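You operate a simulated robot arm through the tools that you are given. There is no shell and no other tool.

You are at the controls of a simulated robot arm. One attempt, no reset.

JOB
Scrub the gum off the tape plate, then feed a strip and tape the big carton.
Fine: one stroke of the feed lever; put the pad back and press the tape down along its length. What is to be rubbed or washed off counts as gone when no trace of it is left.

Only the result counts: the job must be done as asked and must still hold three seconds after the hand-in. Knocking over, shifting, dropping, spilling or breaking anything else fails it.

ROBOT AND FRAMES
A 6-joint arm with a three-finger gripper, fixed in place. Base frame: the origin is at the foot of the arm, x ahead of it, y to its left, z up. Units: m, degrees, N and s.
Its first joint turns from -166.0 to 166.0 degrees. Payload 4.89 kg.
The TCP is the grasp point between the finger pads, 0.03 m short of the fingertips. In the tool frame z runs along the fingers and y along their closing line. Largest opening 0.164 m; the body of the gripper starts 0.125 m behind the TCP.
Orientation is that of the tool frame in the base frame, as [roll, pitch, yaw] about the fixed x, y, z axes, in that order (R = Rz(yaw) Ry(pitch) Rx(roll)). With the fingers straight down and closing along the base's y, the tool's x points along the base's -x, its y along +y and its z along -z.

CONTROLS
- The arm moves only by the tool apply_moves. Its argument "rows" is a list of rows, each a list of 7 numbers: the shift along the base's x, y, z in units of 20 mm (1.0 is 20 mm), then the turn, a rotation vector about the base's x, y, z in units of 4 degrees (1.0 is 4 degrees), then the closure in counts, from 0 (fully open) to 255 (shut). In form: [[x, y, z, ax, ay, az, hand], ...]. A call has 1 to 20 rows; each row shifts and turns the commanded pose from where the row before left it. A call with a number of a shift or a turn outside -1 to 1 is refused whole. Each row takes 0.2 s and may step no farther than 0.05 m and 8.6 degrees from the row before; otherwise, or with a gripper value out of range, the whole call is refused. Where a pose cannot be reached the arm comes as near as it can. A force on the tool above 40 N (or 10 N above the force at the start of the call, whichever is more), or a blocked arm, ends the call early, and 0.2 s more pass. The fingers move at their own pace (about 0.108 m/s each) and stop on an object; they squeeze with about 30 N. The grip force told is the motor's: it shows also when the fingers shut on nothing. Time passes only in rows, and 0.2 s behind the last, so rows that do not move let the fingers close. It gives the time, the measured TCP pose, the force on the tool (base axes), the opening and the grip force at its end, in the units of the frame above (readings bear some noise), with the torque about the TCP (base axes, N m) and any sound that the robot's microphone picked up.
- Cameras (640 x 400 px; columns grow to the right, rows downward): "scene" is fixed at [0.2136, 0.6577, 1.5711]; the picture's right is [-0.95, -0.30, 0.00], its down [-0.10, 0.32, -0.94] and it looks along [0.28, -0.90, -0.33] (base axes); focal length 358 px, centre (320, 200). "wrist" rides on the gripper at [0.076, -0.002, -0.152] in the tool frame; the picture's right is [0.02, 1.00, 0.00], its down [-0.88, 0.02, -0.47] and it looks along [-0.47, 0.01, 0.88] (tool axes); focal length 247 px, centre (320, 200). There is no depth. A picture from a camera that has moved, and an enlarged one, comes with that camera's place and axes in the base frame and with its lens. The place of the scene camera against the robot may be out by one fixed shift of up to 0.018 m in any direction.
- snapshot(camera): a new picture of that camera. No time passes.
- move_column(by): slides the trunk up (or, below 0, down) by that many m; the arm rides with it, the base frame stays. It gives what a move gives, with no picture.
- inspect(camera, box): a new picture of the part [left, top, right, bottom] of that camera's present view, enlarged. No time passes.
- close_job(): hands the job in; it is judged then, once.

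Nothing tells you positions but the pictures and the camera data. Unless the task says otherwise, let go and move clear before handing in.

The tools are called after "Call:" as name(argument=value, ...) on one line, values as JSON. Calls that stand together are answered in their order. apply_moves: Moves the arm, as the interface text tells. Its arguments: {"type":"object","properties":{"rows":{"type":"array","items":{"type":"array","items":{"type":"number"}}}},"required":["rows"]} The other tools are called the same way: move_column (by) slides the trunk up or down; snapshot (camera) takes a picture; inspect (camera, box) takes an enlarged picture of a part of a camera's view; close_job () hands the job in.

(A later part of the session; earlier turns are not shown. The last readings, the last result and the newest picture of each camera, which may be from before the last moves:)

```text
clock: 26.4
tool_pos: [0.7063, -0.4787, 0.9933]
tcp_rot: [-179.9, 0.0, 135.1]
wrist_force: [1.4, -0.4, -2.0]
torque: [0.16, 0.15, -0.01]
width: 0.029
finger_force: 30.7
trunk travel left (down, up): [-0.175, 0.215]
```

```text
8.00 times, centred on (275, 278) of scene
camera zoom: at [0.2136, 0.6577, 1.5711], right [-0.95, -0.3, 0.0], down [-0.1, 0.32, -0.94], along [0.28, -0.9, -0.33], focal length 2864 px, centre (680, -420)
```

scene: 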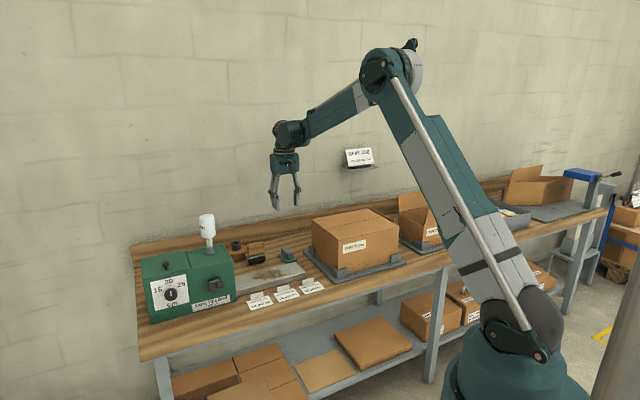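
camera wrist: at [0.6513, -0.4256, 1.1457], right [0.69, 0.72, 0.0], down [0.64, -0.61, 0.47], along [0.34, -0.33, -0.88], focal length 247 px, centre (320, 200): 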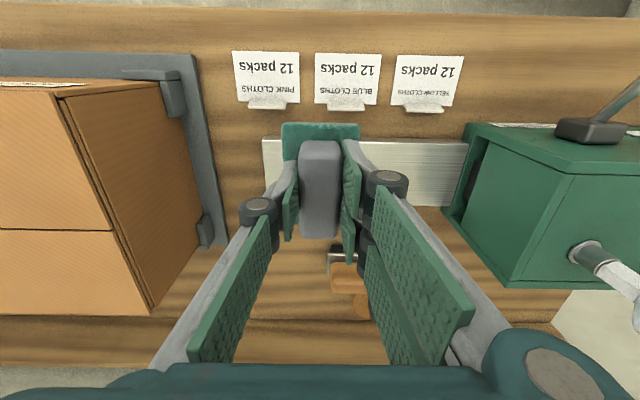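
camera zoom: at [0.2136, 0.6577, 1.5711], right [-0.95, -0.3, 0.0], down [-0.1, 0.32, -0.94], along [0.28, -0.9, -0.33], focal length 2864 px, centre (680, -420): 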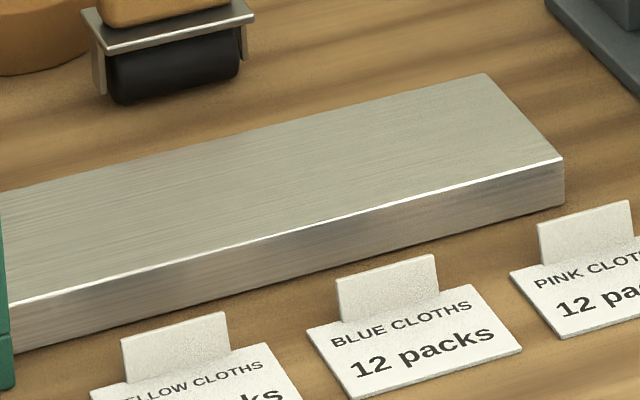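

No trace of gum is left on the plate. I carry the pad back to its place at (0.789,-0.669) with its original 4° turn.

Call:
apply_moves(rows=[[-0.893, -0.893, 0, 0, 0, 1, 255], [-0.893, -0.893, 0, 0, 0, 0, 255], [-0.894, -0.894, 0, 0, 0, 0, 255], [0.991, -0.991, 0, 0, 0, 0, 255], [0.991, -0.991, 0, 0, 0, 0, 255], [0.991, -0.991, 0, 0, 0, 0, 255], [0.991, -0.991, 0, 0, 0, 0, 255], [0.991, -0.991, 0, 0, 0, 0, 255], [0.992, -0.992, 0, 0, 0, 0, 255], [0.992, -0.992, 0, 0, 0, 0, 255], [0, 0, -1, 0, 0, 0, 255], [0, 0, -1, 0, 0, 0, 255], [0, 0, -1, 0, 0, 0, 255], [0, 0, -1, 0, 0, 0, 255], [0, 0, -1, 0, 0, 0, 255], [0, 0, -1, 0, 0, 0, 255], [0, 0, -1, 0, 0, 0, 255], [0, 0, -0.5, 0, 0, 0, 255]])

Call:
snapshot(camera="wrist")

```text
clock: 30.2
tool_pos: [0.7887, -0.6704, 0.8434]
tcp_rot: [179.9, 0.0, 139.0]
wrist_force: [0.3, -1.0, -0.7]
torque: [-0.02, -0.03, -0.01]
width: 0.0293
finger_force: 29.9
trunk travel left (down, up): [-0.175, 0.215]
```

```text
taken
camera wrist: at [0.7304, -0.621, 0.9953], right [0.64, 0.77, 0.0], down [0.68, -0.56, 0.47], along [0.36, -0.3, -0.88], focal length 247 px, centre (320, 200)
```

wrist: 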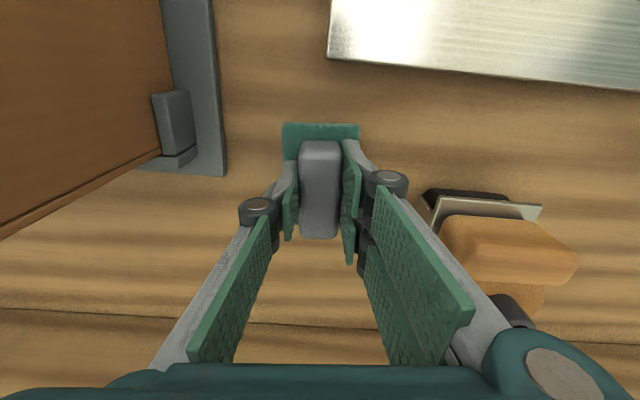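

The pad is 17 mm above its spot. I set it down in small steps.

Call:
apply_moves(rows=[[0, 0, -0.4, 0, 0, 0, 255], [0, 0, -0.3, 0, 0, 0, 255], [0, 0, -0.1, 0, 0, 0, 255], [0, 0, -0.05, 0, 0, 0, 255], [0, 0, 0, 0, 0, 0, 255]])

```text
clock: 31.4
tool_pos: [0.7892, -0.6703, 0.8262]
tcp_rot: [-180.0, 0.0, 139.0]
wrist_force: [1.1, 0.7, -0.4]
torque: [0.04, 0.03, 0.01]
width: 0.0293
finger_force: 29.7
trunk travel left (down, up): [-0.175, 0.215]
```

Call:
apply_moves(rows=[[0, 0, -0.04, 0, 0, 0, 255], [0, 0, -0.03, 0, 0, 0, 255]])

```text
clock: 32.0
tool_pos: [0.7886, -0.6698, 0.8256]
tcp_rot: [180.0, 0.0, 139.0]
wrist_force: [0.7, 0.7, -0.7]
torque: [0.01, 0.03, 0.01]
width: 0.0293
finger_force: 29.9
trunk travel left (down, up): [-0.175, 0.215]
```

Call:
apply_moves(rows=[[0, 0, -0.05, 0, 0, 0, 255], [0, 0, 0, 0, 0, 0, 255]])

Call:
inspect(camera="scene", box=[260, 230, 320, 275])

```text
clock: 32.6
tool_pos: [0.7877, -0.6711, 0.824]
tcp_rot: [179.9, -0.1, 139.0]
wrist_force: [-0.4, 0.8, 3.2]
torque: [0.0, -0.05, 0.03]
width: 0.0292
finger_force: 30.5
trunk travel left (down, up): [-0.175, 0.215]
```

```text
8.89 times, centred on (290, 252) of scene
camera zoom: at [0.2136, 0.6577, 1.5711], right [-0.95, -0.3, 0.0], down [-0.1, 0.32, -0.94], along [0.28, -0.9, -0.33], focal length 3182 px, centre (587, -267)
```

zoom: 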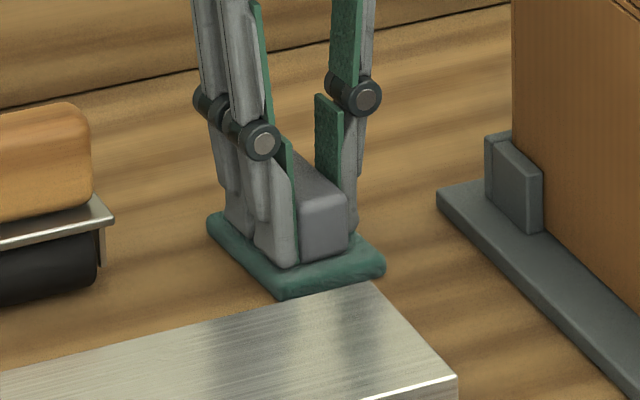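

The pad now rests on the bench (about 3 N). I open the fingers and rise straight up.

Call:
apply_moves(rows=[[0, 0, 0, 0, 0, 0, 170], [0, 0, 0, 0, 0, 0, 130], [0, 0, 0, 0, 0, 0, 130], [0, 0, 1, 0, 0, 0, 130], [0, 0, 1, 0, 0, 0, 130], [0, 0, 1, 0, 0, 0, 130], [0, 0, 1, 0, 0, 0, 130], [0, 0, 1, 0, 0, 0, 130], [0, 0, 1, 0, 0, 0, 130], [0, 0, 1, 0, 0, 0, 130], [0, 0, 1, 0, 0, 0, 130], [0, 0, 1, 0, 0, 0, 130], [0, 0, 1, 0, 0, 0, 130]])

Call:
snapshot(camera="wrist")

Call:
inspect(camera="scene", box=[220, 230, 320, 300])

```text
clock: 35.4
tool_pos: [0.7886, -0.6684, 1.0267]
tcp_rot: [179.9, 0.0, 138.9]
wrist_force: [1.4, -0.4, -0.5]
torque: [0.06, 0.06, -0.04]
width: 0.0803
finger_force: 0.2
trunk travel left (down, up): [-0.175, 0.215]
```

```text
taken
camera wrist: at [0.7304, -0.6206, 1.1795], right [0.64, 0.77, 0.0], down [0.68, -0.56, 0.47], along [0.36, -0.3, -0.88], focal length 247 px, centre (320, 200)
```

wrist: 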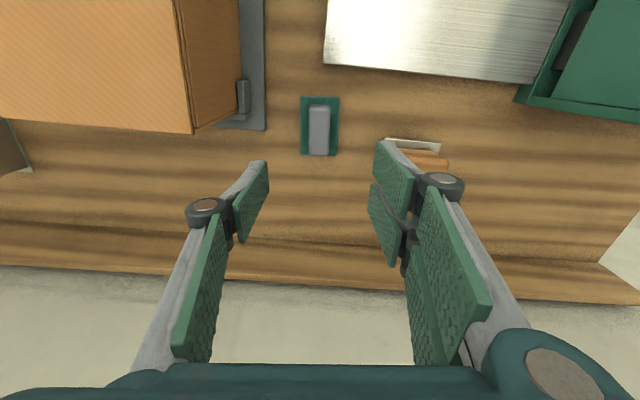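

```text
5.71 times, centred on (270, 265) of scene
camera zoom: at [0.2136, 0.6577, 1.5711], right [-0.95, -0.3, 0.0], down [-0.1, 0.32, -0.94], along [0.28, -0.9, -0.33], focal length 2046 px, centre (606, -171)
```

zoom: 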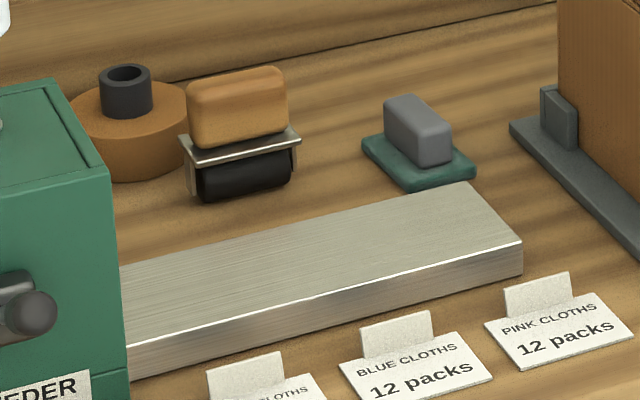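

The pad is back where it was, untouched otherwise. The lever's pivot is on the feeder front near (e1 0.44, e2 0.825, z 0.87), and its knob points out and up to about (0.814,-0.193,0.937). I swing clear of the bottle to a spot above the knob.

Call:
apply_moves(rows=[[-0.975, 0.975, 0.5, 0, 0, -1, 130], [-0.975, 0.975, 0.5, 0, 0, 0, 130], [-0.975, 0.975, 0.5, 0, 0, 0, 130], [-0.975, 0.975, 0.5, 0, 0, 0, 130], [-0.975, 0.975, 0, 0, 0, 0, 130], [-0.975, 0.975, 0, 0, 0, 0, 130], [-0.975, 0.975, 0, 0, 0, 0, 130], [-0.975, 0.975, 0, 0, 0, 0, 130], [-0.975, 0.975, 0, 0, 0, 0, 130], [-0.975, 0.975, 0, 0, 0, 0, 130], [-0.975, 0.975, 0, 0, 0, 0, 130], [-0.975, 0.975, 0, 0, 0, 0, 130]])

Call:
snapshot(camera="wrist")

```text
clock: 38.0
tool_pos: [0.5534, -0.4346, 1.0628]
tcp_rot: [-180.0, 0.0, 135.0]
wrist_force: [0.1, 0.3, -0.8]
torque: [0.12, 0.12, 0.0]
width: 0.0804
finger_force: 0.1
trunk travel left (down, up): [-0.175, 0.215]
```

```text
taken
camera wrist: at [0.4994, -0.3817, 1.2153], right [0.69, 0.72, 0.0], down [0.64, -0.61, 0.47], along [0.34, -0.33, -0.88], focal length 247 px, centre (320, 200)
```

wrist: 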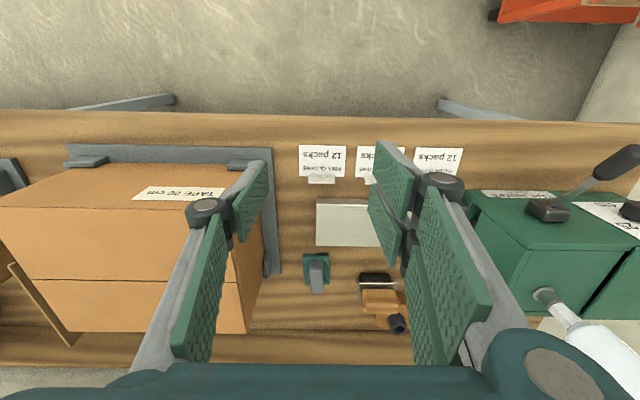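

Call:
apply_moves(rows=[[0.963, 0.963, 0, 0, 0, 0, 130], [0.963, 0.963, 0, 0, 0, 0, 130], [0.963, 0.963, 0, 0, 0, 0, 130], [0.963, 0.963, 0, 0, 0, 0, 130], [0.963, 0.963, 0, 0, 0, 0, 130], [0.963, 0.963, 0, 0, 0, 0, 130], [0.963, 0.963, 0, 0, 0, 0, 130], [0.963, 0.963, 0, 0, 0, 0, 130]])

Call:
snapshot(camera="wrist")

Call:
inspect(camera="wrist", box=[350, 60, 640, 260])

```text
clock: 39.8
tool_pos: [0.7064, -0.2827, 1.0648]
tcp_rot: [-180.0, 0.0, 135.0]
wrist_force: [0.1, -0.9, 0.1]
torque: [0.1, -0.11, 0.01]
width: 0.0804
finger_force: 0.0
trunk travel left (down, up): [-0.175, 0.215]
```

```text
taken
camera wrist: at [0.6516, -0.2297, 1.2163], right [0.69, 0.72, 0.0], down [0.64, -0.61, 0.47], along [0.34, -0.33, -0.88], focal length 247 px, centre (320, 200)
```

wrist: 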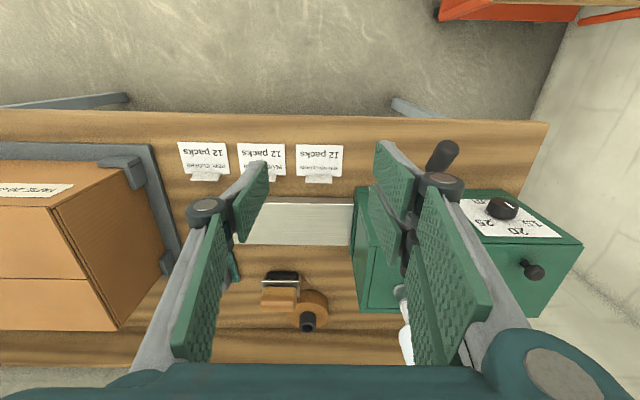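

```text
2.00 times, centred on (495, 160) of wrist
camera zoom: at [0.6516, -0.2297, 1.2163], right [0.69, 0.72, 0.0], down [0.64, -0.61, 0.47], along [0.34, -0.33, -0.88], focal length 494 px, centre (-30, 280)
```

zoom: 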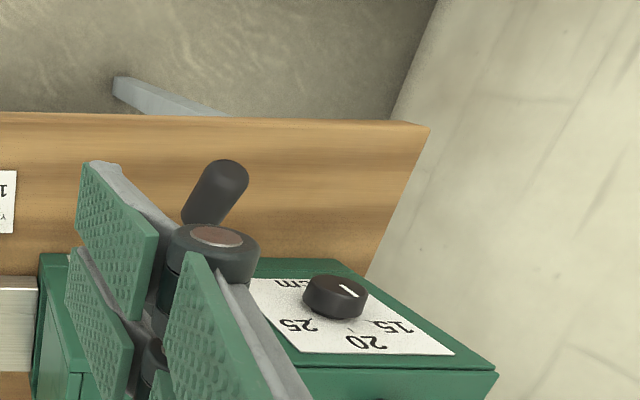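

The lever knob is visible behind the right finger. I zoom on the dial to be sure where its mark points.

Call:
inspect(camera="scene", box=[145, 265, 200, 320])

Call:
inspect(camera="wrist", box=[460, 180, 580, 260])

Call:
inspect(camera="scene", box=[180, 240, 250, 310])

```text
7.27 times, centred on (172, 292) of scene
camera zoom: at [0.2136, 0.6577, 1.5711], right [-0.95, -0.3, 0.0], down [-0.1, 0.32, -0.94], along [0.28, -0.9, -0.33], focal length 2604 px, centre (1393, -473)
```

zoom: 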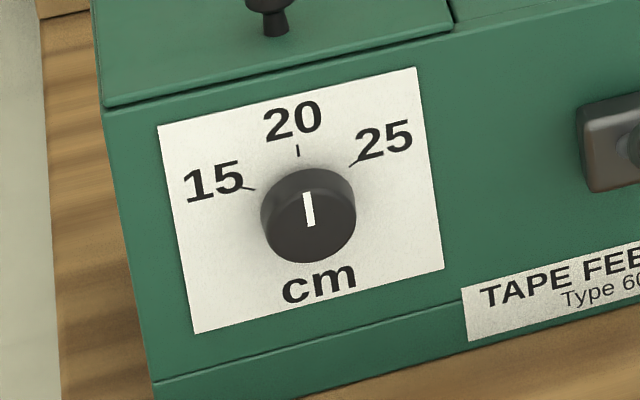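

```text
5.00 times, centred on (520, 220) of wrist
camera zoom: at [0.6516, -0.2297, 1.2163], right [0.69, 0.72, 0.0], down [0.64, -0.61, 0.47], along [0.34, -0.33, -0.88], focal length 1235 px, centre (-680, 100)
```

zoom: 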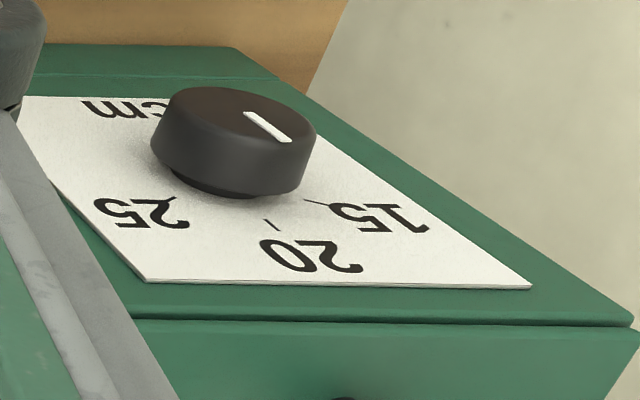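

```text
5.71 times, centred on (215, 275) of scene
camera zoom: at [0.2136, 0.6577, 1.5711], right [-0.95, -0.3, 0.0], down [-0.1, 0.32, -0.94], along [0.28, -0.9, -0.33], focal length 2046 px, centre (920, -229)
```

zoom: 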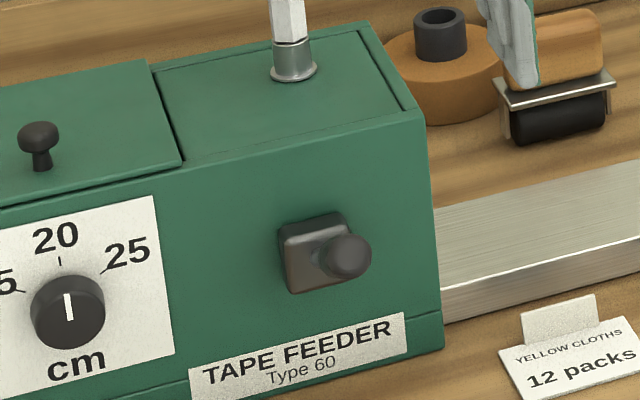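

The dial mark is at 20 (ticks are 60° apart). The knob centre is confirmed near (0.814,-0.191,0.937). I close the fingers and bring them over the knob.

Call:
apply_moves(rows=[[0.977, 0.977, 0, 0, 0, 0, 255], [0.977, 0.977, 0, 0, 0, 0, 255], [0.977, 0.977, 0, 0, 0, 0, 255], [0.977, 0.977, 0, 0, 0, 0, 255], [0.977, 0.977, 0, 0, 0, 0, 255], [0.28, -0.28, -1, 0, 0, 0, 255], [0, 0, -1, 0, 0, 0, 255], [0, 0, -0.6, 0, 0, 0, 255]])

Call:
snapshot(camera="wrist")

Call:
inspect(camera="scene", box=[140, 190, 270, 320])

```text
clock: 41.6
tool_pos: [0.8092, -0.1898, 1.0121]
tcp_rot: [179.9, 0.0, 135.0]
wrist_force: [-0.2, 0.4, 0.3]
torque: [-0.01, 0.0, -0.02]
width: 0.0
finger_force: 30.1
trunk travel left (down, up): [-0.175, 0.215]
```

```text
taken
camera wrist: at [0.7551, -0.137, 1.1642], right [0.69, 0.72, 0.0], down [0.64, -0.61, 0.47], along [0.34, -0.33, -0.88], focal length 247 px, centre (320, 200)
```

wrist: 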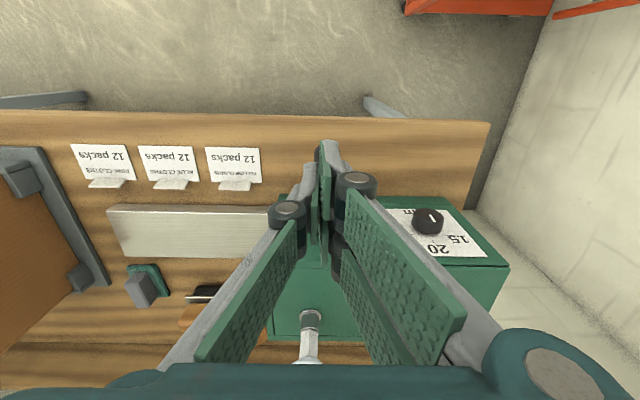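

```text
3.08 times, centred on (205, 255) of scene
camera zoom: at [0.2136, 0.6577, 1.5711], right [-0.95, -0.3, 0.0], down [-0.1, 0.32, -0.94], along [0.28, -0.9, -0.33], focal length 1102 px, centre (674, 31)
```

zoom: 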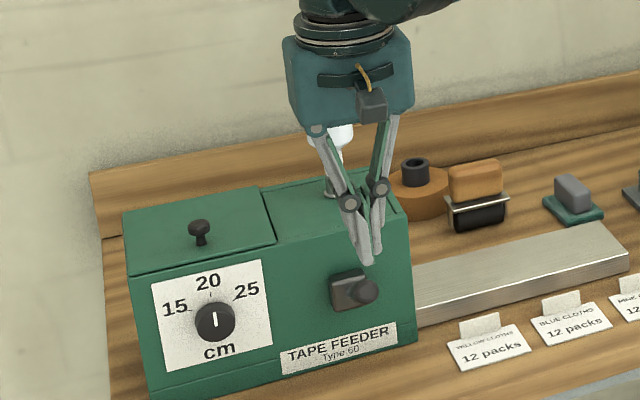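

The tips are straight above the knob with about 3 cm to go. I push down along the lever's arc, watching the force.

Call:
apply_moves(rows=[[0, 0, -1, 0, 0, 0, 255], [0, 0, -0.4, 0, 0, 0, 255], [-0.3, 0.3, -0.9, 0, 0, 0, 255], [-0.2, 0.2, -0.9, 0, 0, 0, 255]])

Call:
inspect(camera="scene", box=[140, 190, 270, 320])

```text
clock: 42.6
tool_pos: [0.8018, -0.1787, 0.947]
tcp_rot: [-180.0, 0.0, 135.1]
wrist_force: [-0.2, 0.7, 0.0]
torque: [-0.01, -0.07, -0.01]
width: 0.0
finger_force: 30.1
trunk travel left (down, up): [-0.175, 0.215]
```

```text
3.08 times, centred on (205, 255) of scene
camera zoom: at [0.2136, 0.6577, 1.5711], right [-0.95, -0.3, 0.0], down [-0.1, 0.32, -0.94], along [0.28, -0.9, -0.33], focal length 1102 px, centre (674, 31)
```

zoom: 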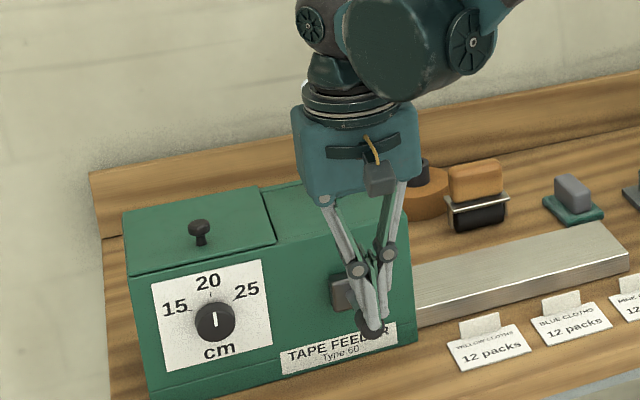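

The knob is moving down under the tips with almost no resistance. I continue the stroke toward its lower stop.

Call:
apply_moves(rows=[[-0.1, 0.1, -0.9, 0, 0, 0, 255], [0, 0, -0.9, 0, 0, 0, 255], [0.1, -0.1, -0.9, 0, 0, 0, 255]])

Call:
inspect(camera="scene", box=[140, 190, 270, 320])

Call:
snapshot(camera="wrist")

```text
clock: 43.4
tool_pos: [0.8027, -0.1813, 0.8957]
tcp_rot: [-180.0, 0.0, 134.9]
wrist_force: [0.6, 0.9, 3.2]
torque: [-0.08, -0.14, 0.01]
width: 0.0
finger_force: 29.9
trunk travel left (down, up): [-0.175, 0.215]
```

```text
3.08 times, centred on (205, 255) of scene
camera zoom: at [0.2136, 0.6577, 1.5711], right [-0.95, -0.3, 0.0], down [-0.1, 0.32, -0.94], along [0.28, -0.9, -0.33], focal length 1102 px, centre (674, 31)
```

zoom: 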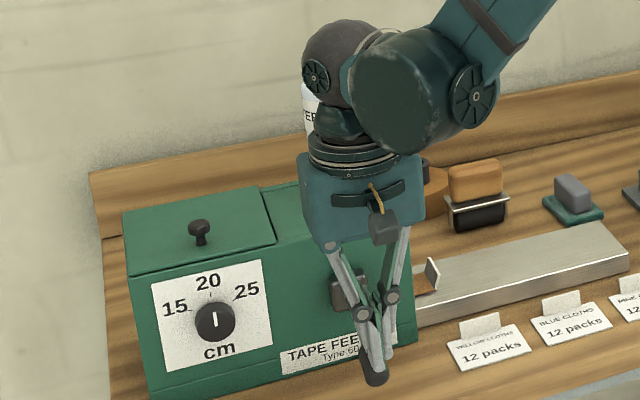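

```text
taken
camera wrist: at [0.748, -0.1275, 1.0477], right [0.69, 0.72, 0.0], down [0.64, -0.61, 0.47], along [0.34, -0.33, -0.88], focal length 247 px, centre (320, 200)
```

wrist: 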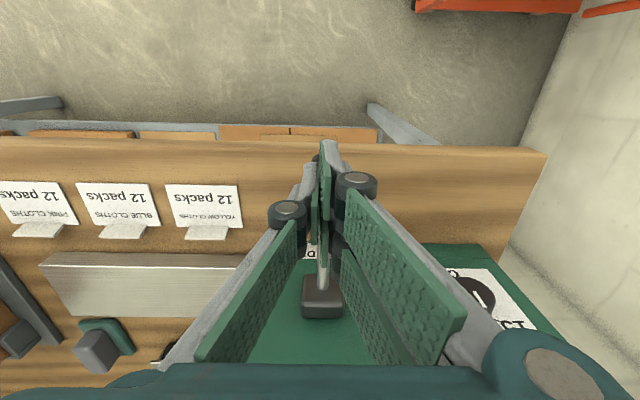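

A strip of tape is emerging onto the plate as the lever goes down. I continue to the lower stop.

Call:
apply_moves(rows=[[0.15, -0.15, -0.9, 0, 0, 0, 255], [0.25, -0.25, -0.8, 0, 0, 0, 255]])

Call:
inspect(camera="scene", box=[170, 220, 320, 320])

```text
clock: 43.8
tool_pos: [0.8048, -0.1816, 0.8872]
tcp_rot: [180.0, 0.0, 135.0]
wrist_force: [-4.1, 2.0, 24.4]
torque: [-0.36, -0.45, 0.03]
width: 0.0
finger_force: 30.1
trunk travel left (down, up): [-0.175, 0.215]
stopped in row 1: the force on the tool passed its limit at 167 N (the readings are from after the stop); the commanded pose is now the measured one
```

```text
4.00 times, centred on (245, 270) of scene
camera zoom: at [0.2136, 0.6577, 1.5711], right [-0.95, -0.3, 0.0], down [-0.1, 0.32, -0.94], along [0.28, -0.9, -0.33], focal length 1432 px, centre (620, -80)
```

zoom: 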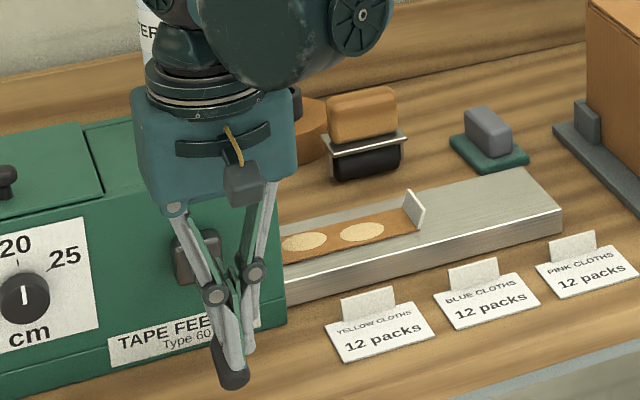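

The lower stop is reached and a strip with an upturned white end tab lies on the plate. I let the lever back up by rising.

Call:
apply_moves(rows=[[0, 0, 0.5, 0, 0, 0, 255], [0, 0, 1, 0, 0, 0, 255], [0, 0, 1, 0, 0, 0, 255]])

Call:
inspect(camera="scene", box=[170, 220, 320, 320])

```text
clock: 44.6
tool_pos: [0.8049, -0.1847, 0.9348]
tcp_rot: [179.9, -0.1, 135.0]
wrist_force: [-0.2, -0.4, 1.9]
torque: [-0.01, 0.08, 0.01]
width: 0.0
finger_force: 29.6
trunk travel left (down, up): [-0.175, 0.215]
```

```text
4.00 times, centred on (245, 270) of scene
camera zoom: at [0.2136, 0.6577, 1.5711], right [-0.95, -0.3, 0.0], down [-0.1, 0.32, -0.94], along [0.28, -0.9, -0.33], focal length 1432 px, centre (620, -80)
```

zoom: 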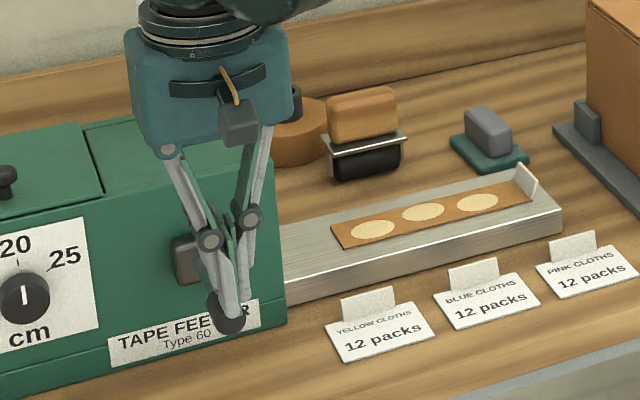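

The strip is cut off and lies on the plate with its tab standing up at the far end. I keep rising until the lever is home and then look at the strip.

Call:
apply_moves(rows=[[0, 0, 1, 0, 0, 0, 255], [0, 0, 1, 0, 0, 0, 255], [0, 0, 1, 0, 0, 0, 255], [0, 0, 1, 0, 0, 0, 255], [0, 0, 1, 0, 0, 0, 255], [-0.9, -0.9, 0, 0, 0, 0, 255], [-0.9, -0.9, 0, 0, 0, 0, 255], [-0.9, -0.9, 0, 0, 0, 0, 255], [-0.9, -0.9, 0, 0, 0, 0, 255], [-0.9, -0.9, 0, 0, 0, 0, 255], [-0.9, -0.9, 0, 0, 0, 0, 255], [-0.9, -0.9, 0, 0, 0, 0, 255], [-0.9, -0.9, 0, 0, 0, 0, 255]])

Call:
snapshot(camera="wrist")

Call:
inspect(camera="scene", box=[170, 220, 320, 320])

Call:
inspect(camera="scene", box=[245, 250, 315, 300])

```text
clock: 47.4
tool_pos: [0.6592, -0.3244, 1.0362]
tcp_rot: [-180.0, -0.1, 134.9]
wrist_force: [0.6, 0.4, -0.5]
torque: [-0.1, 0.09, -0.02]
width: 0.0
finger_force: 29.8
trunk travel left (down, up): [-0.175, 0.215]
```

```text
taken
camera wrist: at [0.6049, -0.2724, 1.1882], right [0.69, 0.72, 0.0], down [0.64, -0.61, 0.47], along [0.34, -0.33, -0.88], focal length 247 px, centre (320, 200)
```

wrist: 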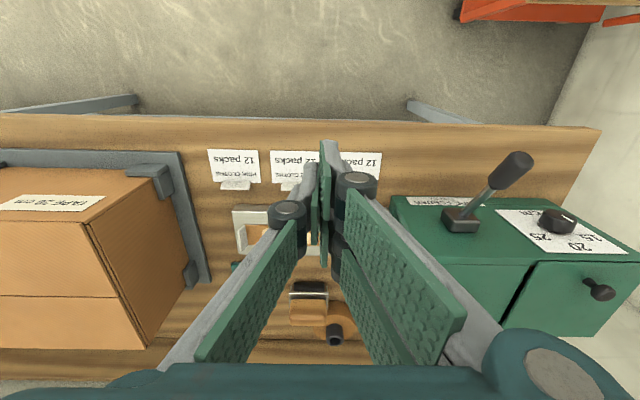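

```text
4.00 times, centred on (245, 270) of scene
camera zoom: at [0.2136, 0.6577, 1.5711], right [-0.95, -0.3, 0.0], down [-0.1, 0.32, -0.94], along [0.28, -0.9, -0.33], focal length 1432 px, centre (620, -80)
```

zoom: 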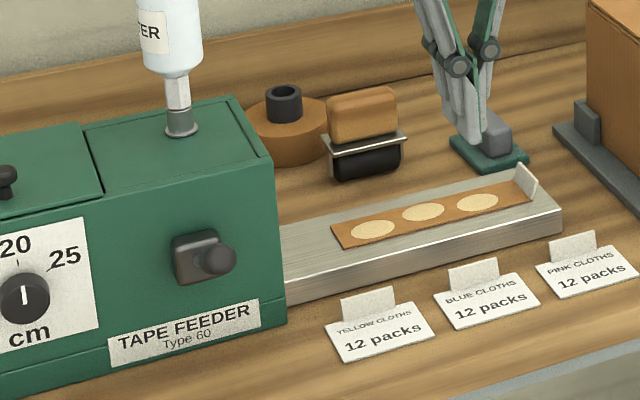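

```text
8.00 times, centred on (280, 275) of scene
camera zoom: at [0.2136, 0.6577, 1.5711], right [-0.95, -0.3, 0.0], down [-0.1, 0.32, -0.94], along [0.28, -0.9, -0.33], focal length 2864 px, centre (640, -400)
```

zoom: 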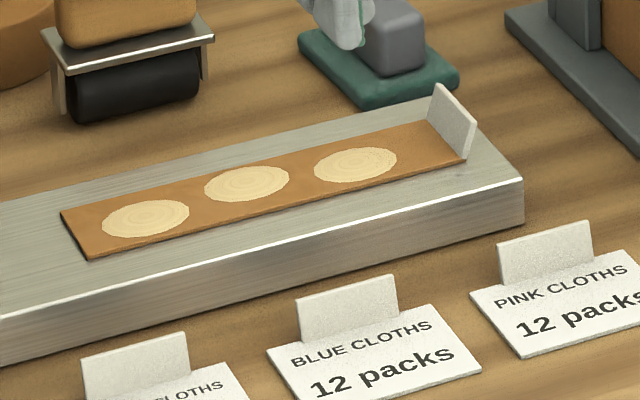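

The lever is home again and one 20 cm strip lies on the plate, from about e1 = 0.0875 (tab end) to 0.288 and 48 mm wide, centred near e2 = 0.91. I open the fingers and look at it from above.

Call:
apply_moves(rows=[[0.611, -0.98, 0.2, 0, 0, 0, 0], [0.611, -0.98, 0, 0, 0, 0, 0], [0.611, -0.98, 0, 0, 0, 0, 0], [0.611, -0.98, 0, 0, 0, 0, 0], [0.611, -0.98, 0, 0, 0, 0, 0], [0.611, -0.98, 0, 0, 0, 0, 0], [0.611, -0.98, 0, 0, 0, 0, 0], [0.611, -0.98, 0, 0, 0, 0, 0], [0.611, -0.98, 0, 0, 0, 0, 0]])

Call:
snapshot(camera="wrist")

Call:
inspect(camera="wrist", box=[200, 90, 460, 230])

```text
clock: 49.4
tool_pos: [0.7694, -0.5058, 1.0418]
tcp_rot: [179.9, 0.1, 134.9]
wrist_force: [-1.0, 0.5, 0.3]
torque: [-0.1, -0.05, -0.02]
width: 0.1641
finger_force: 0.0
trunk travel left (down, up): [-0.175, 0.215]
```

```text
taken
camera wrist: at [0.7149, -0.4532, 1.1944], right [0.69, 0.72, 0.0], down [0.64, -0.61, 0.47], along [0.34, -0.33, -0.88], focal length 247 px, centre (320, 200)
```

wrist: 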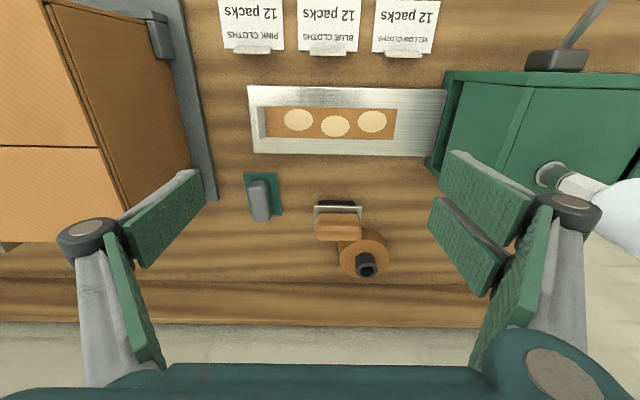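

```text
2.46 times, centred on (330, 160) of wrist
camera zoom: at [0.7149, -0.4532, 1.1944], right [0.69, 0.72, 0.0], down [0.64, -0.61, 0.47], along [0.34, -0.33, -0.88], focal length 608 px, centre (295, 298)
```

zoom: 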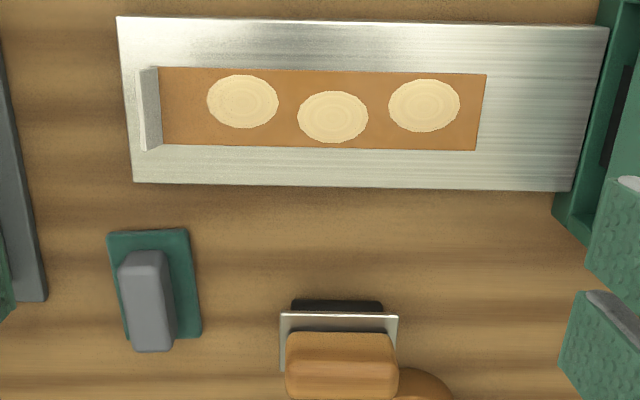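

The strip with its standing end tab is clear in view. I zoom on the tab to place the fingers.

Call:
inspect(camera="wrist", box=[240, 100, 300, 170])

Call:
inspect(camera="wrist", box=[280, 95, 400, 150])

Call:
inspect(camera="scene", box=[280, 250, 320, 280])

```text
5.71 times, centred on (270, 135) of wrist
camera zoom: at [0.7149, -0.4532, 1.1944], right [0.69, 0.72, 0.0], down [0.64, -0.61, 0.47], along [0.34, -0.33, -0.88], focal length 1411 px, centre (606, 571)
```

zoom: 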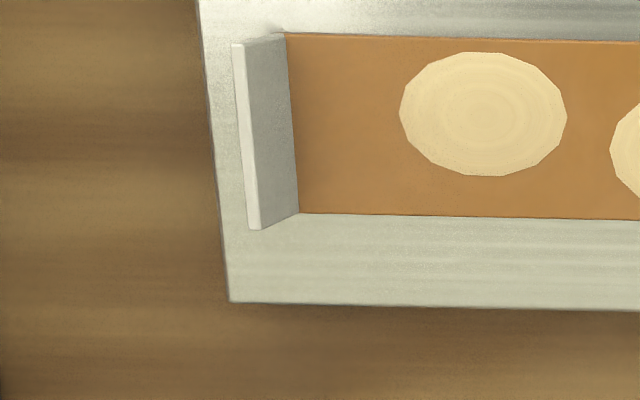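

```text
5.33 times, centred on (340, 122) of wrist
camera zoom: at [0.7149, -0.4532, 1.1944], right [0.69, 0.72, 0.0], down [0.64, -0.61, 0.47], along [0.34, -0.33, -0.88], focal length 1317 px, centre (213, 613)
```

zoom: 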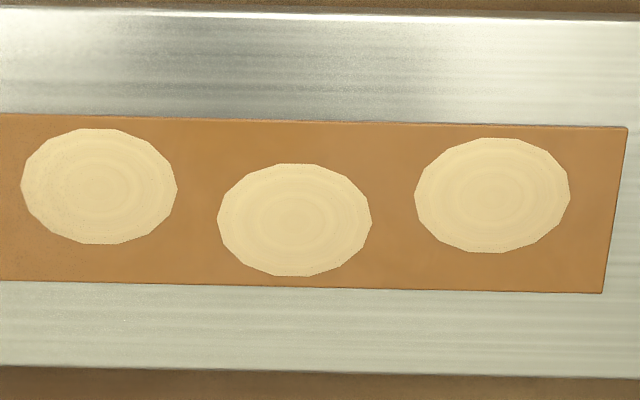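

```text
13.33 times, centred on (300, 265) of scene
camera zoom: at [0.2136, 0.6577, 1.5711], right [-0.95, -0.3, 0.0], down [-0.1, 0.32, -0.94], along [0.28, -0.9, -0.33], focal length 4774 px, centre (587, -667)
```

zoom: 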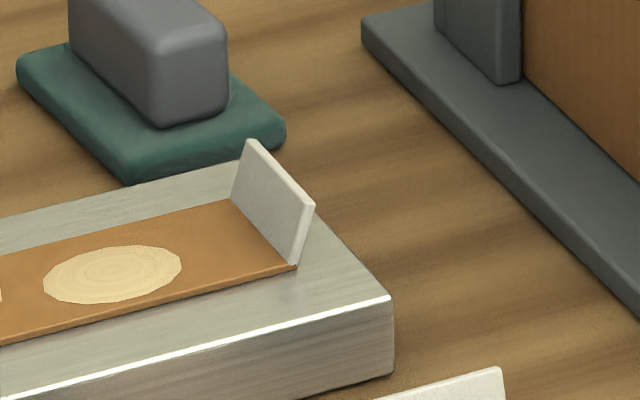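

The tab is about 20 mm tall, leans slightly outward, and its foot is near e1 = 0.101, e2 = 0.901. I move directly above it to measure the lean from straight overhead.

Call:
apply_moves(rows=[[-0.823, -0.823, 0, 0, 0, 0, 185], [-0.823, -0.823, 0, 0, 0, 0, 185], [-0.823, -0.823, -0.5, 0, 0, 0, 185], [-0.823, -0.823, -0.5, 0, 0, 0, 185], [0, 0, -1, 0, 0, 0, 185], [0, 0, -1, 0, 0, 0, 185], [0, 0, -1, 0, 0, 0, 185], [0, 0, -0.5, 0, 0, 0, 185]])

Call:
snapshot(camera="wrist")

Call:
inspect(camera="wrist", box=[270, 80, 390, 200])

```text
clock: 51.2
tool_pos: [0.7048, -0.5669, 0.9517]
tcp_rot: [179.9, -0.1, 135.0]
wrist_force: [-0.3, -0.4, -0.1]
torque: [-0.02, -0.04, -0.02]
width: 0.0449
finger_force: 0.0
trunk travel left (down, up): [-0.175, 0.215]
```

```text
taken
camera wrist: at [0.6507, -0.5143, 1.103], right [0.69, 0.72, 0.0], down [0.64, -0.61, 0.47], along [0.34, -0.33, -0.88], focal length 247 px, centre (320, 200)
```

wrist: 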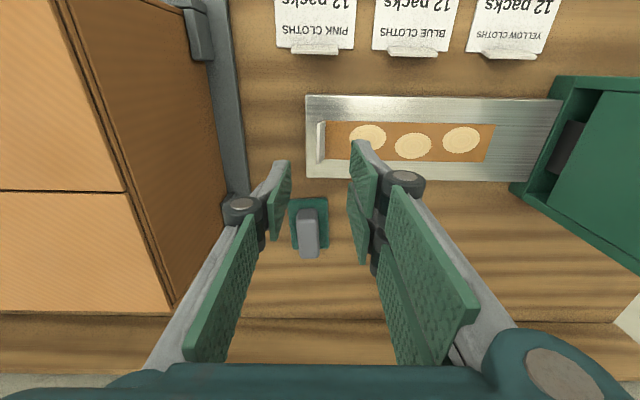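

```text
3.33 times, centred on (330, 140) of wrist
camera zoom: at [0.6507, -0.5143, 1.103], right [0.69, 0.72, 0.0], down [0.64, -0.61, 0.47], along [0.34, -0.33, -0.88], focal length 823 px, centre (287, 400)
```

zoom: 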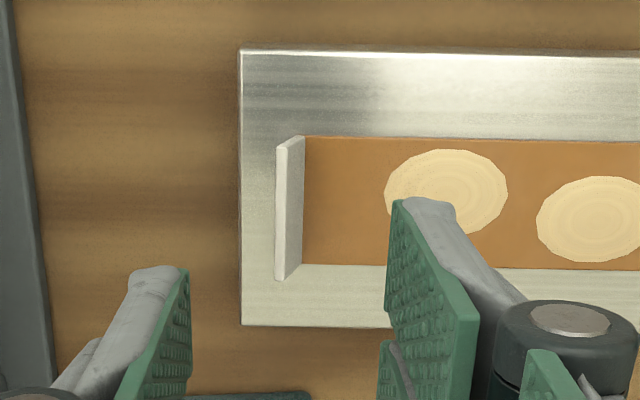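

Overhead view: the tab's foot is at e1 ≈ 0.104 and its top leans about 5 mm outward over 19 mm (≈15°). I tilt the gripper 12° to match and come down part way, keeping clear of the carton.

Call:
apply_moves(rows=[[-0.095, -0.165, 0, 0.707, -0.707, 0, 208], [0, 0, 0, 0.707, -0.707, 0, 208], [0, 0, 0, 0.707, -0.707, 0, 208], [0, 0, -1, 0, 0, 0, 208], [0, 0, -1, 0, 0, 0, 208], [0, 0, -1, 0, 0, 0, 208], [0, 0, -1, 0, 0, 0, 208]])

Call:
snapshot(camera="wrist")

Call:
inspect(camera="scene", box=[250, 200, 340, 290])

```text
clock: 52.8
tool_pos: [0.7025, -0.5749, 0.8714]
tcp_rot: [168.0, 0.1, 135.0]
wrist_force: [0.3, 1.2, 1.7]
torque: [-0.08, -0.07, -0.05]
width: 0.0303
finger_force: 0.1
trunk travel left (down, up): [-0.175, 0.215]
```

```text
taken
camera wrist: at [0.6251, -0.5429, 1.0201], right [0.68, 0.71, 0.21], down [0.57, -0.68, 0.47], along [0.47, -0.2, -0.86], focal length 247 px, centre (320, 200)
```

wrist: 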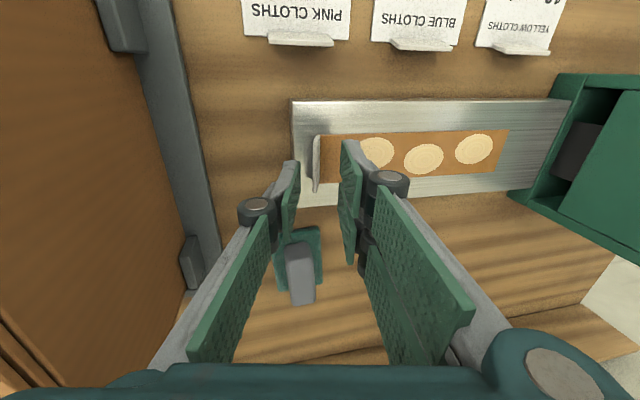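

```text
4.44 times, centred on (295, 245) of scene
camera zoom: at [0.2136, 0.6577, 1.5711], right [-0.95, -0.3, 0.0], down [-0.1, 0.32, -0.94], along [0.28, -0.9, -0.33], focal length 1591 px, centre (431, 0)
```

zoom: 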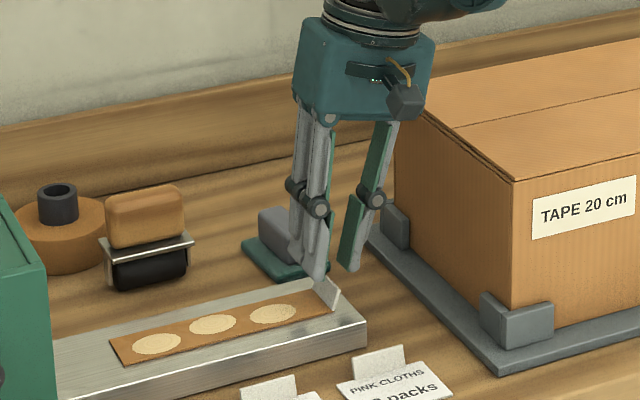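

Call:
inspect(camera="wrist", box=[270, 110, 370, 210])

```text
4.00 times, centred on (320, 160) of wrist
camera zoom: at [0.6251, -0.5429, 1.0201], right [0.68, 0.71, 0.21], down [0.57, -0.68, 0.47], along [0.47, -0.2, -0.86], focal length 988 px, centre (320, 360)
```

zoom: 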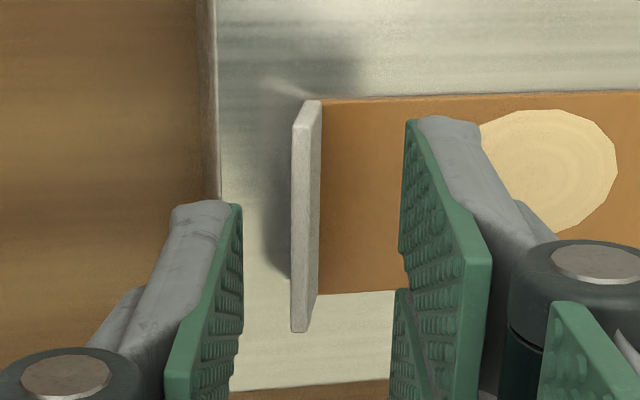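

The tab is nearly edge-on between the pads, so the tilt matches. I go down the last 32 mm with a 3 mm correction along e1.

Call:
apply_moves(rows=[[0.05, 0.05, -0.6, 0, 0, 0, 208], [0.06, 0.06, -0.6, 0, 0, 0, 208], [0, 0, -0.4, 0, 0, 0, 208]])

Call:
inspect(camera="wrist", box=[250, 100, 390, 220])

Call:
inspect(camera="scene", box=[260, 220, 330, 290])

```text
clock: 53.7
tool_pos: [0.702, -0.571, 0.8392]
tcp_rot: [168.1, 0.0, 134.9]
wrist_force: [-9.4, -6.8, 22.5]
torque: [-0.37, 0.48, 0.0]
width: 0.0326
finger_force: 2.4
trunk travel left (down, up): [-0.175, 0.215]
stopped in row 3: the force on the tool passed its limit at 42 N (the readings are from after the stop); the commanded pose is now the measured one
```

```text
3.33 times, centred on (320, 160) of wrist
camera zoom: at [0.6243, -0.54, 0.9884], right [0.68, 0.71, 0.21], down [0.57, -0.68, 0.47], along [0.47, -0.2, -0.86], focal length 823 px, centre (320, 333)
```

zoom: 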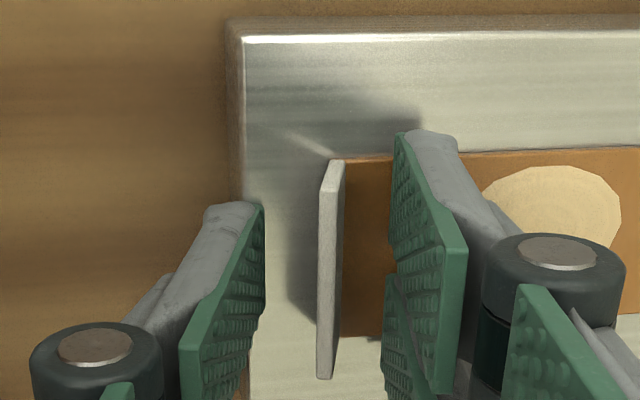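

```text
5.71 times, centred on (295, 255) of scene
camera zoom: at [0.2136, 0.6577, 1.5711], right [-0.95, -0.3, 0.0], down [-0.1, 0.32, -0.94], along [0.28, -0.9, -0.33], focal length 2046 px, centre (463, -114)
```

zoom: 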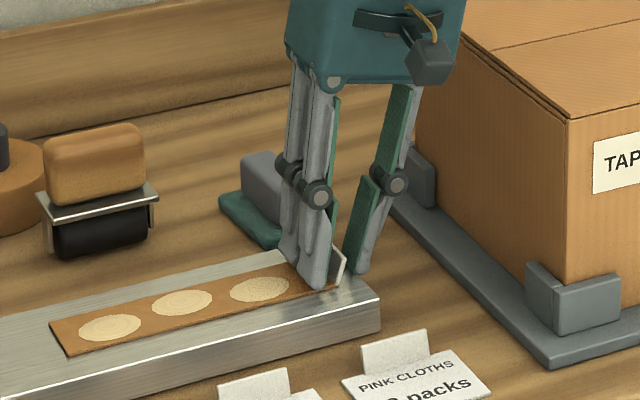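

The left fingertip grazed the plate, so the plate top is at 0.804. I lift 2 mm, clearing it, and close on the tab, which is centred between the pads.

Call:
apply_moves(rows=[[0, 0, 0.12, 0, 0, 0, 208], [0, 0, 0, 0, 0, 0, 230], [0, 0, 0, 0, 0, 0, 255], [0, 0, 0, 0, 0, 0, 255], [0, 0, 0, 0, 0, 0, 255]])

Call:
inspect(camera="wrist", box=[250, 100, 390, 220])

Call:
inspect(camera="scene", box=[220, 220, 330, 300])

```text
clock: 54.4
tool_pos: [0.7027, -0.5702, 0.8396]
tcp_rot: [168.4, 0.0, 134.9]
wrist_force: [0.5, 1.2, 3.5]
torque: [-0.1, -0.22, -0.13]
width: 0.0061
finger_force: 30.1
trunk travel left (down, up): [-0.175, 0.215]
stopped in row 3: the force on the tool passed its limit at 46 N (the readings are from after the stop); the commanded pose is now the measured one
```

```text
3.33 times, centred on (320, 160) of wrist
camera zoom: at [0.6252, -0.5392, 0.9894], right [0.68, 0.71, 0.2], down [0.57, -0.68, 0.47], along [0.47, -0.2, -0.86], focal length 823 px, centre (320, 333)
```

zoom: 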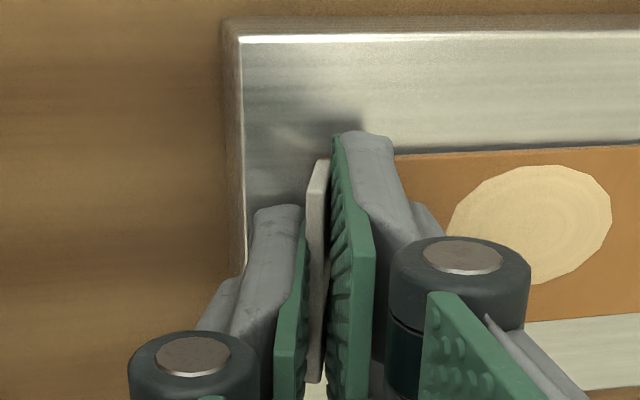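

```text
5.00 times, centred on (275, 260) of scene
camera zoom: at [0.2136, 0.6577, 1.5711], right [-0.95, -0.3, 0.0], down [-0.1, 0.32, -0.94], along [0.28, -0.9, -0.33], focal length 1790 px, centre (545, -100)
```

zoom: 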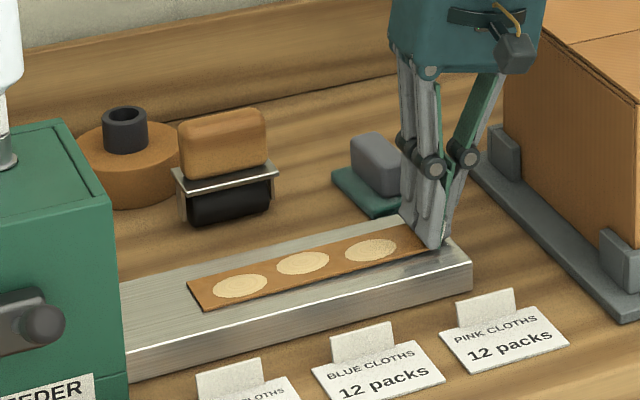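

The tab is gripped (6 mm, 30 N). I lift slowly and see how the strip follows.

Call:
apply_moves(rows=[[0, 0, 0, 0, 0, 0, 255], [0, 0, 0.4, 0, 0, 0, 255], [0, 0, 0.8, 0, 0, 0, 255], [0, 0, 0.8, 0, 0, 0, 255]])

Call:
inspect(camera="scene", box=[220, 220, 330, 300])

Call:
snapshot(camera="wrist")

```text
clock: 55.4
tool_pos: [0.7009, -0.5735, 0.8793]
tcp_rot: [168.4, 0.0, 134.8]
wrist_force: [0.1, -0.4, -1.1]
torque: [0.03, 0.05, -0.01]
width: 0.0062
finger_force: 30.1
trunk travel left (down, up): [-0.175, 0.215]
```

```text
5.00 times, centred on (275, 260) of scene
camera zoom: at [0.2136, 0.6577, 1.5711], right [-0.95, -0.3, 0.0], down [-0.1, 0.32, -0.94], along [0.28, -0.9, -0.33], focal length 1790 px, centre (545, -100)
```

zoom: 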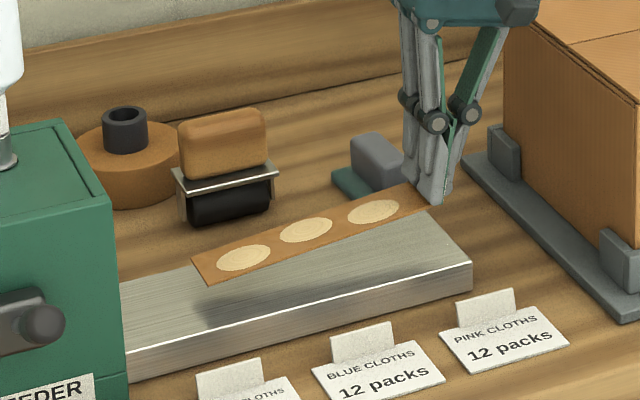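

```text
taken
camera wrist: at [0.6242, -0.5424, 1.0281], right [0.68, 0.71, 0.2], down [0.57, -0.68, 0.47], along [0.47, -0.2, -0.86], focal length 247 px, centre (320, 200)
```

wrist: 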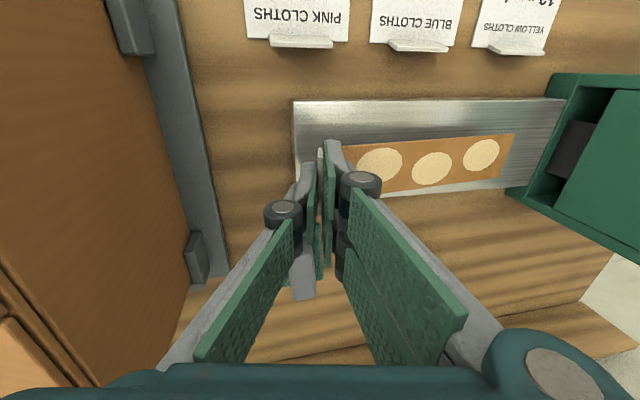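

The strip came off the plate rigidly, drooping about 4° at its free end. I raise it well above the carton (top about 0.957) and carry it along -e1 over the seam.

Call:
apply_moves(rows=[[0, 0, 1, 0, 0, 0, 255], [0, 0, 1, 0, 0, 0, 255], [0, 0, 1, 0, 0, 0, 255], [0, 0, 1, 0, 0, 0, 255], [0, 0, 1, 0, 0, 0, 255], [0, 0, 1, 0, 0, 0, 255], [0, 0, 1, 0, 0, 0, 255], [0, 0, 1, 0, 0, 0, 255], [0, 0, 1, 0, 0, 0, 255], [0, 0, 0.5, 0.9, -0.9, 0, 255]])

Call:
inspect(camera="scene", box=[200, 160, 340, 280])

```text
clock: 57.6
tool_pos: [0.7025, -0.5717, 1.0703]
tcp_rot: [163.1, -0.1, 134.8]
wrist_force: [0.8, 0.4, -0.3]
torque: [-0.09, 0.11, 0.04]
width: 0.0059
finger_force: 29.6
trunk travel left (down, up): [-0.175, 0.215]
```

```text
3.33 times, centred on (270, 220) of scene
camera zoom: at [0.2136, 0.6577, 1.5711], right [-0.95, -0.3, 0.0], down [-0.1, 0.32, -0.94], along [0.28, -0.9, -0.33], focal length 1193 px, centre (487, 133)
```

zoom: 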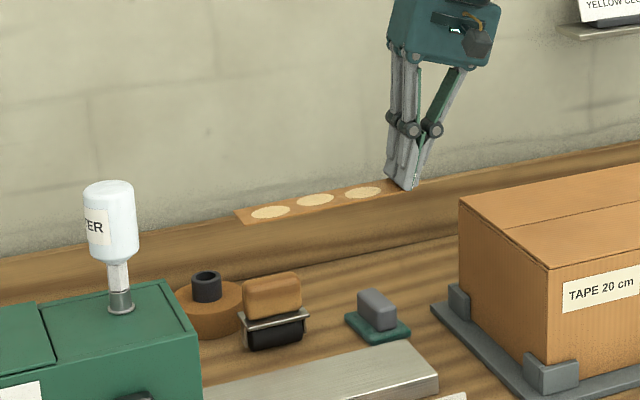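

Call:
inspect(camera="scene", box=[262, 205, 332, 235])

Call:
snapshot(camera="wrist")

```text
9.14 times, centred on (297, 220) of scene
camera zoom: at [0.2136, 0.6577, 1.5711], right [-0.95, -0.3, 0.0], down [-0.1, 0.32, -0.94], along [0.28, -0.9, -0.33], focal length 3273 px, centre (530, 17)
```

zoom: 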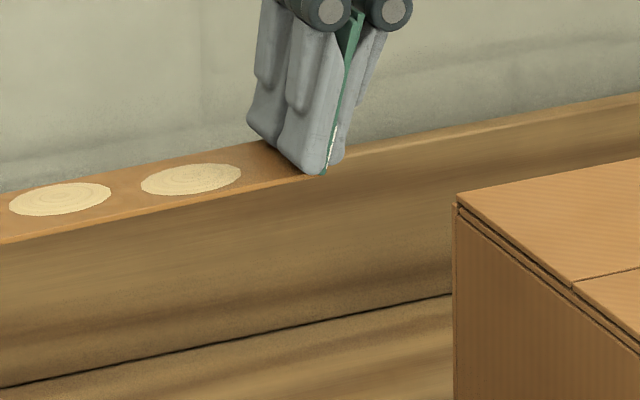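

```text
taken
camera wrist: at [0.6162, -0.5495, 1.2153], right [0.66, 0.69, 0.29], down [0.54, -0.71, 0.46], along [0.52, -0.15, -0.84], focal length 247 px, centre (320, 200)
```

wrist: 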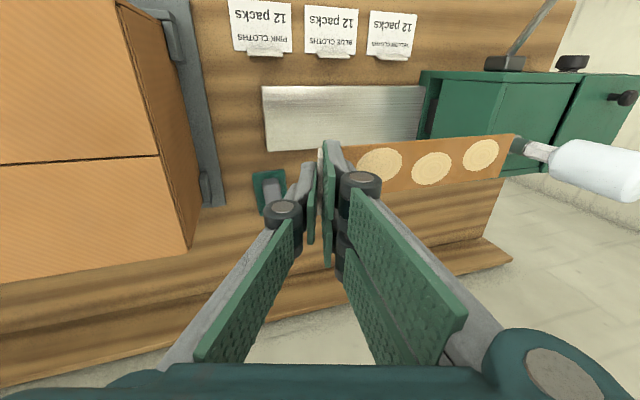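

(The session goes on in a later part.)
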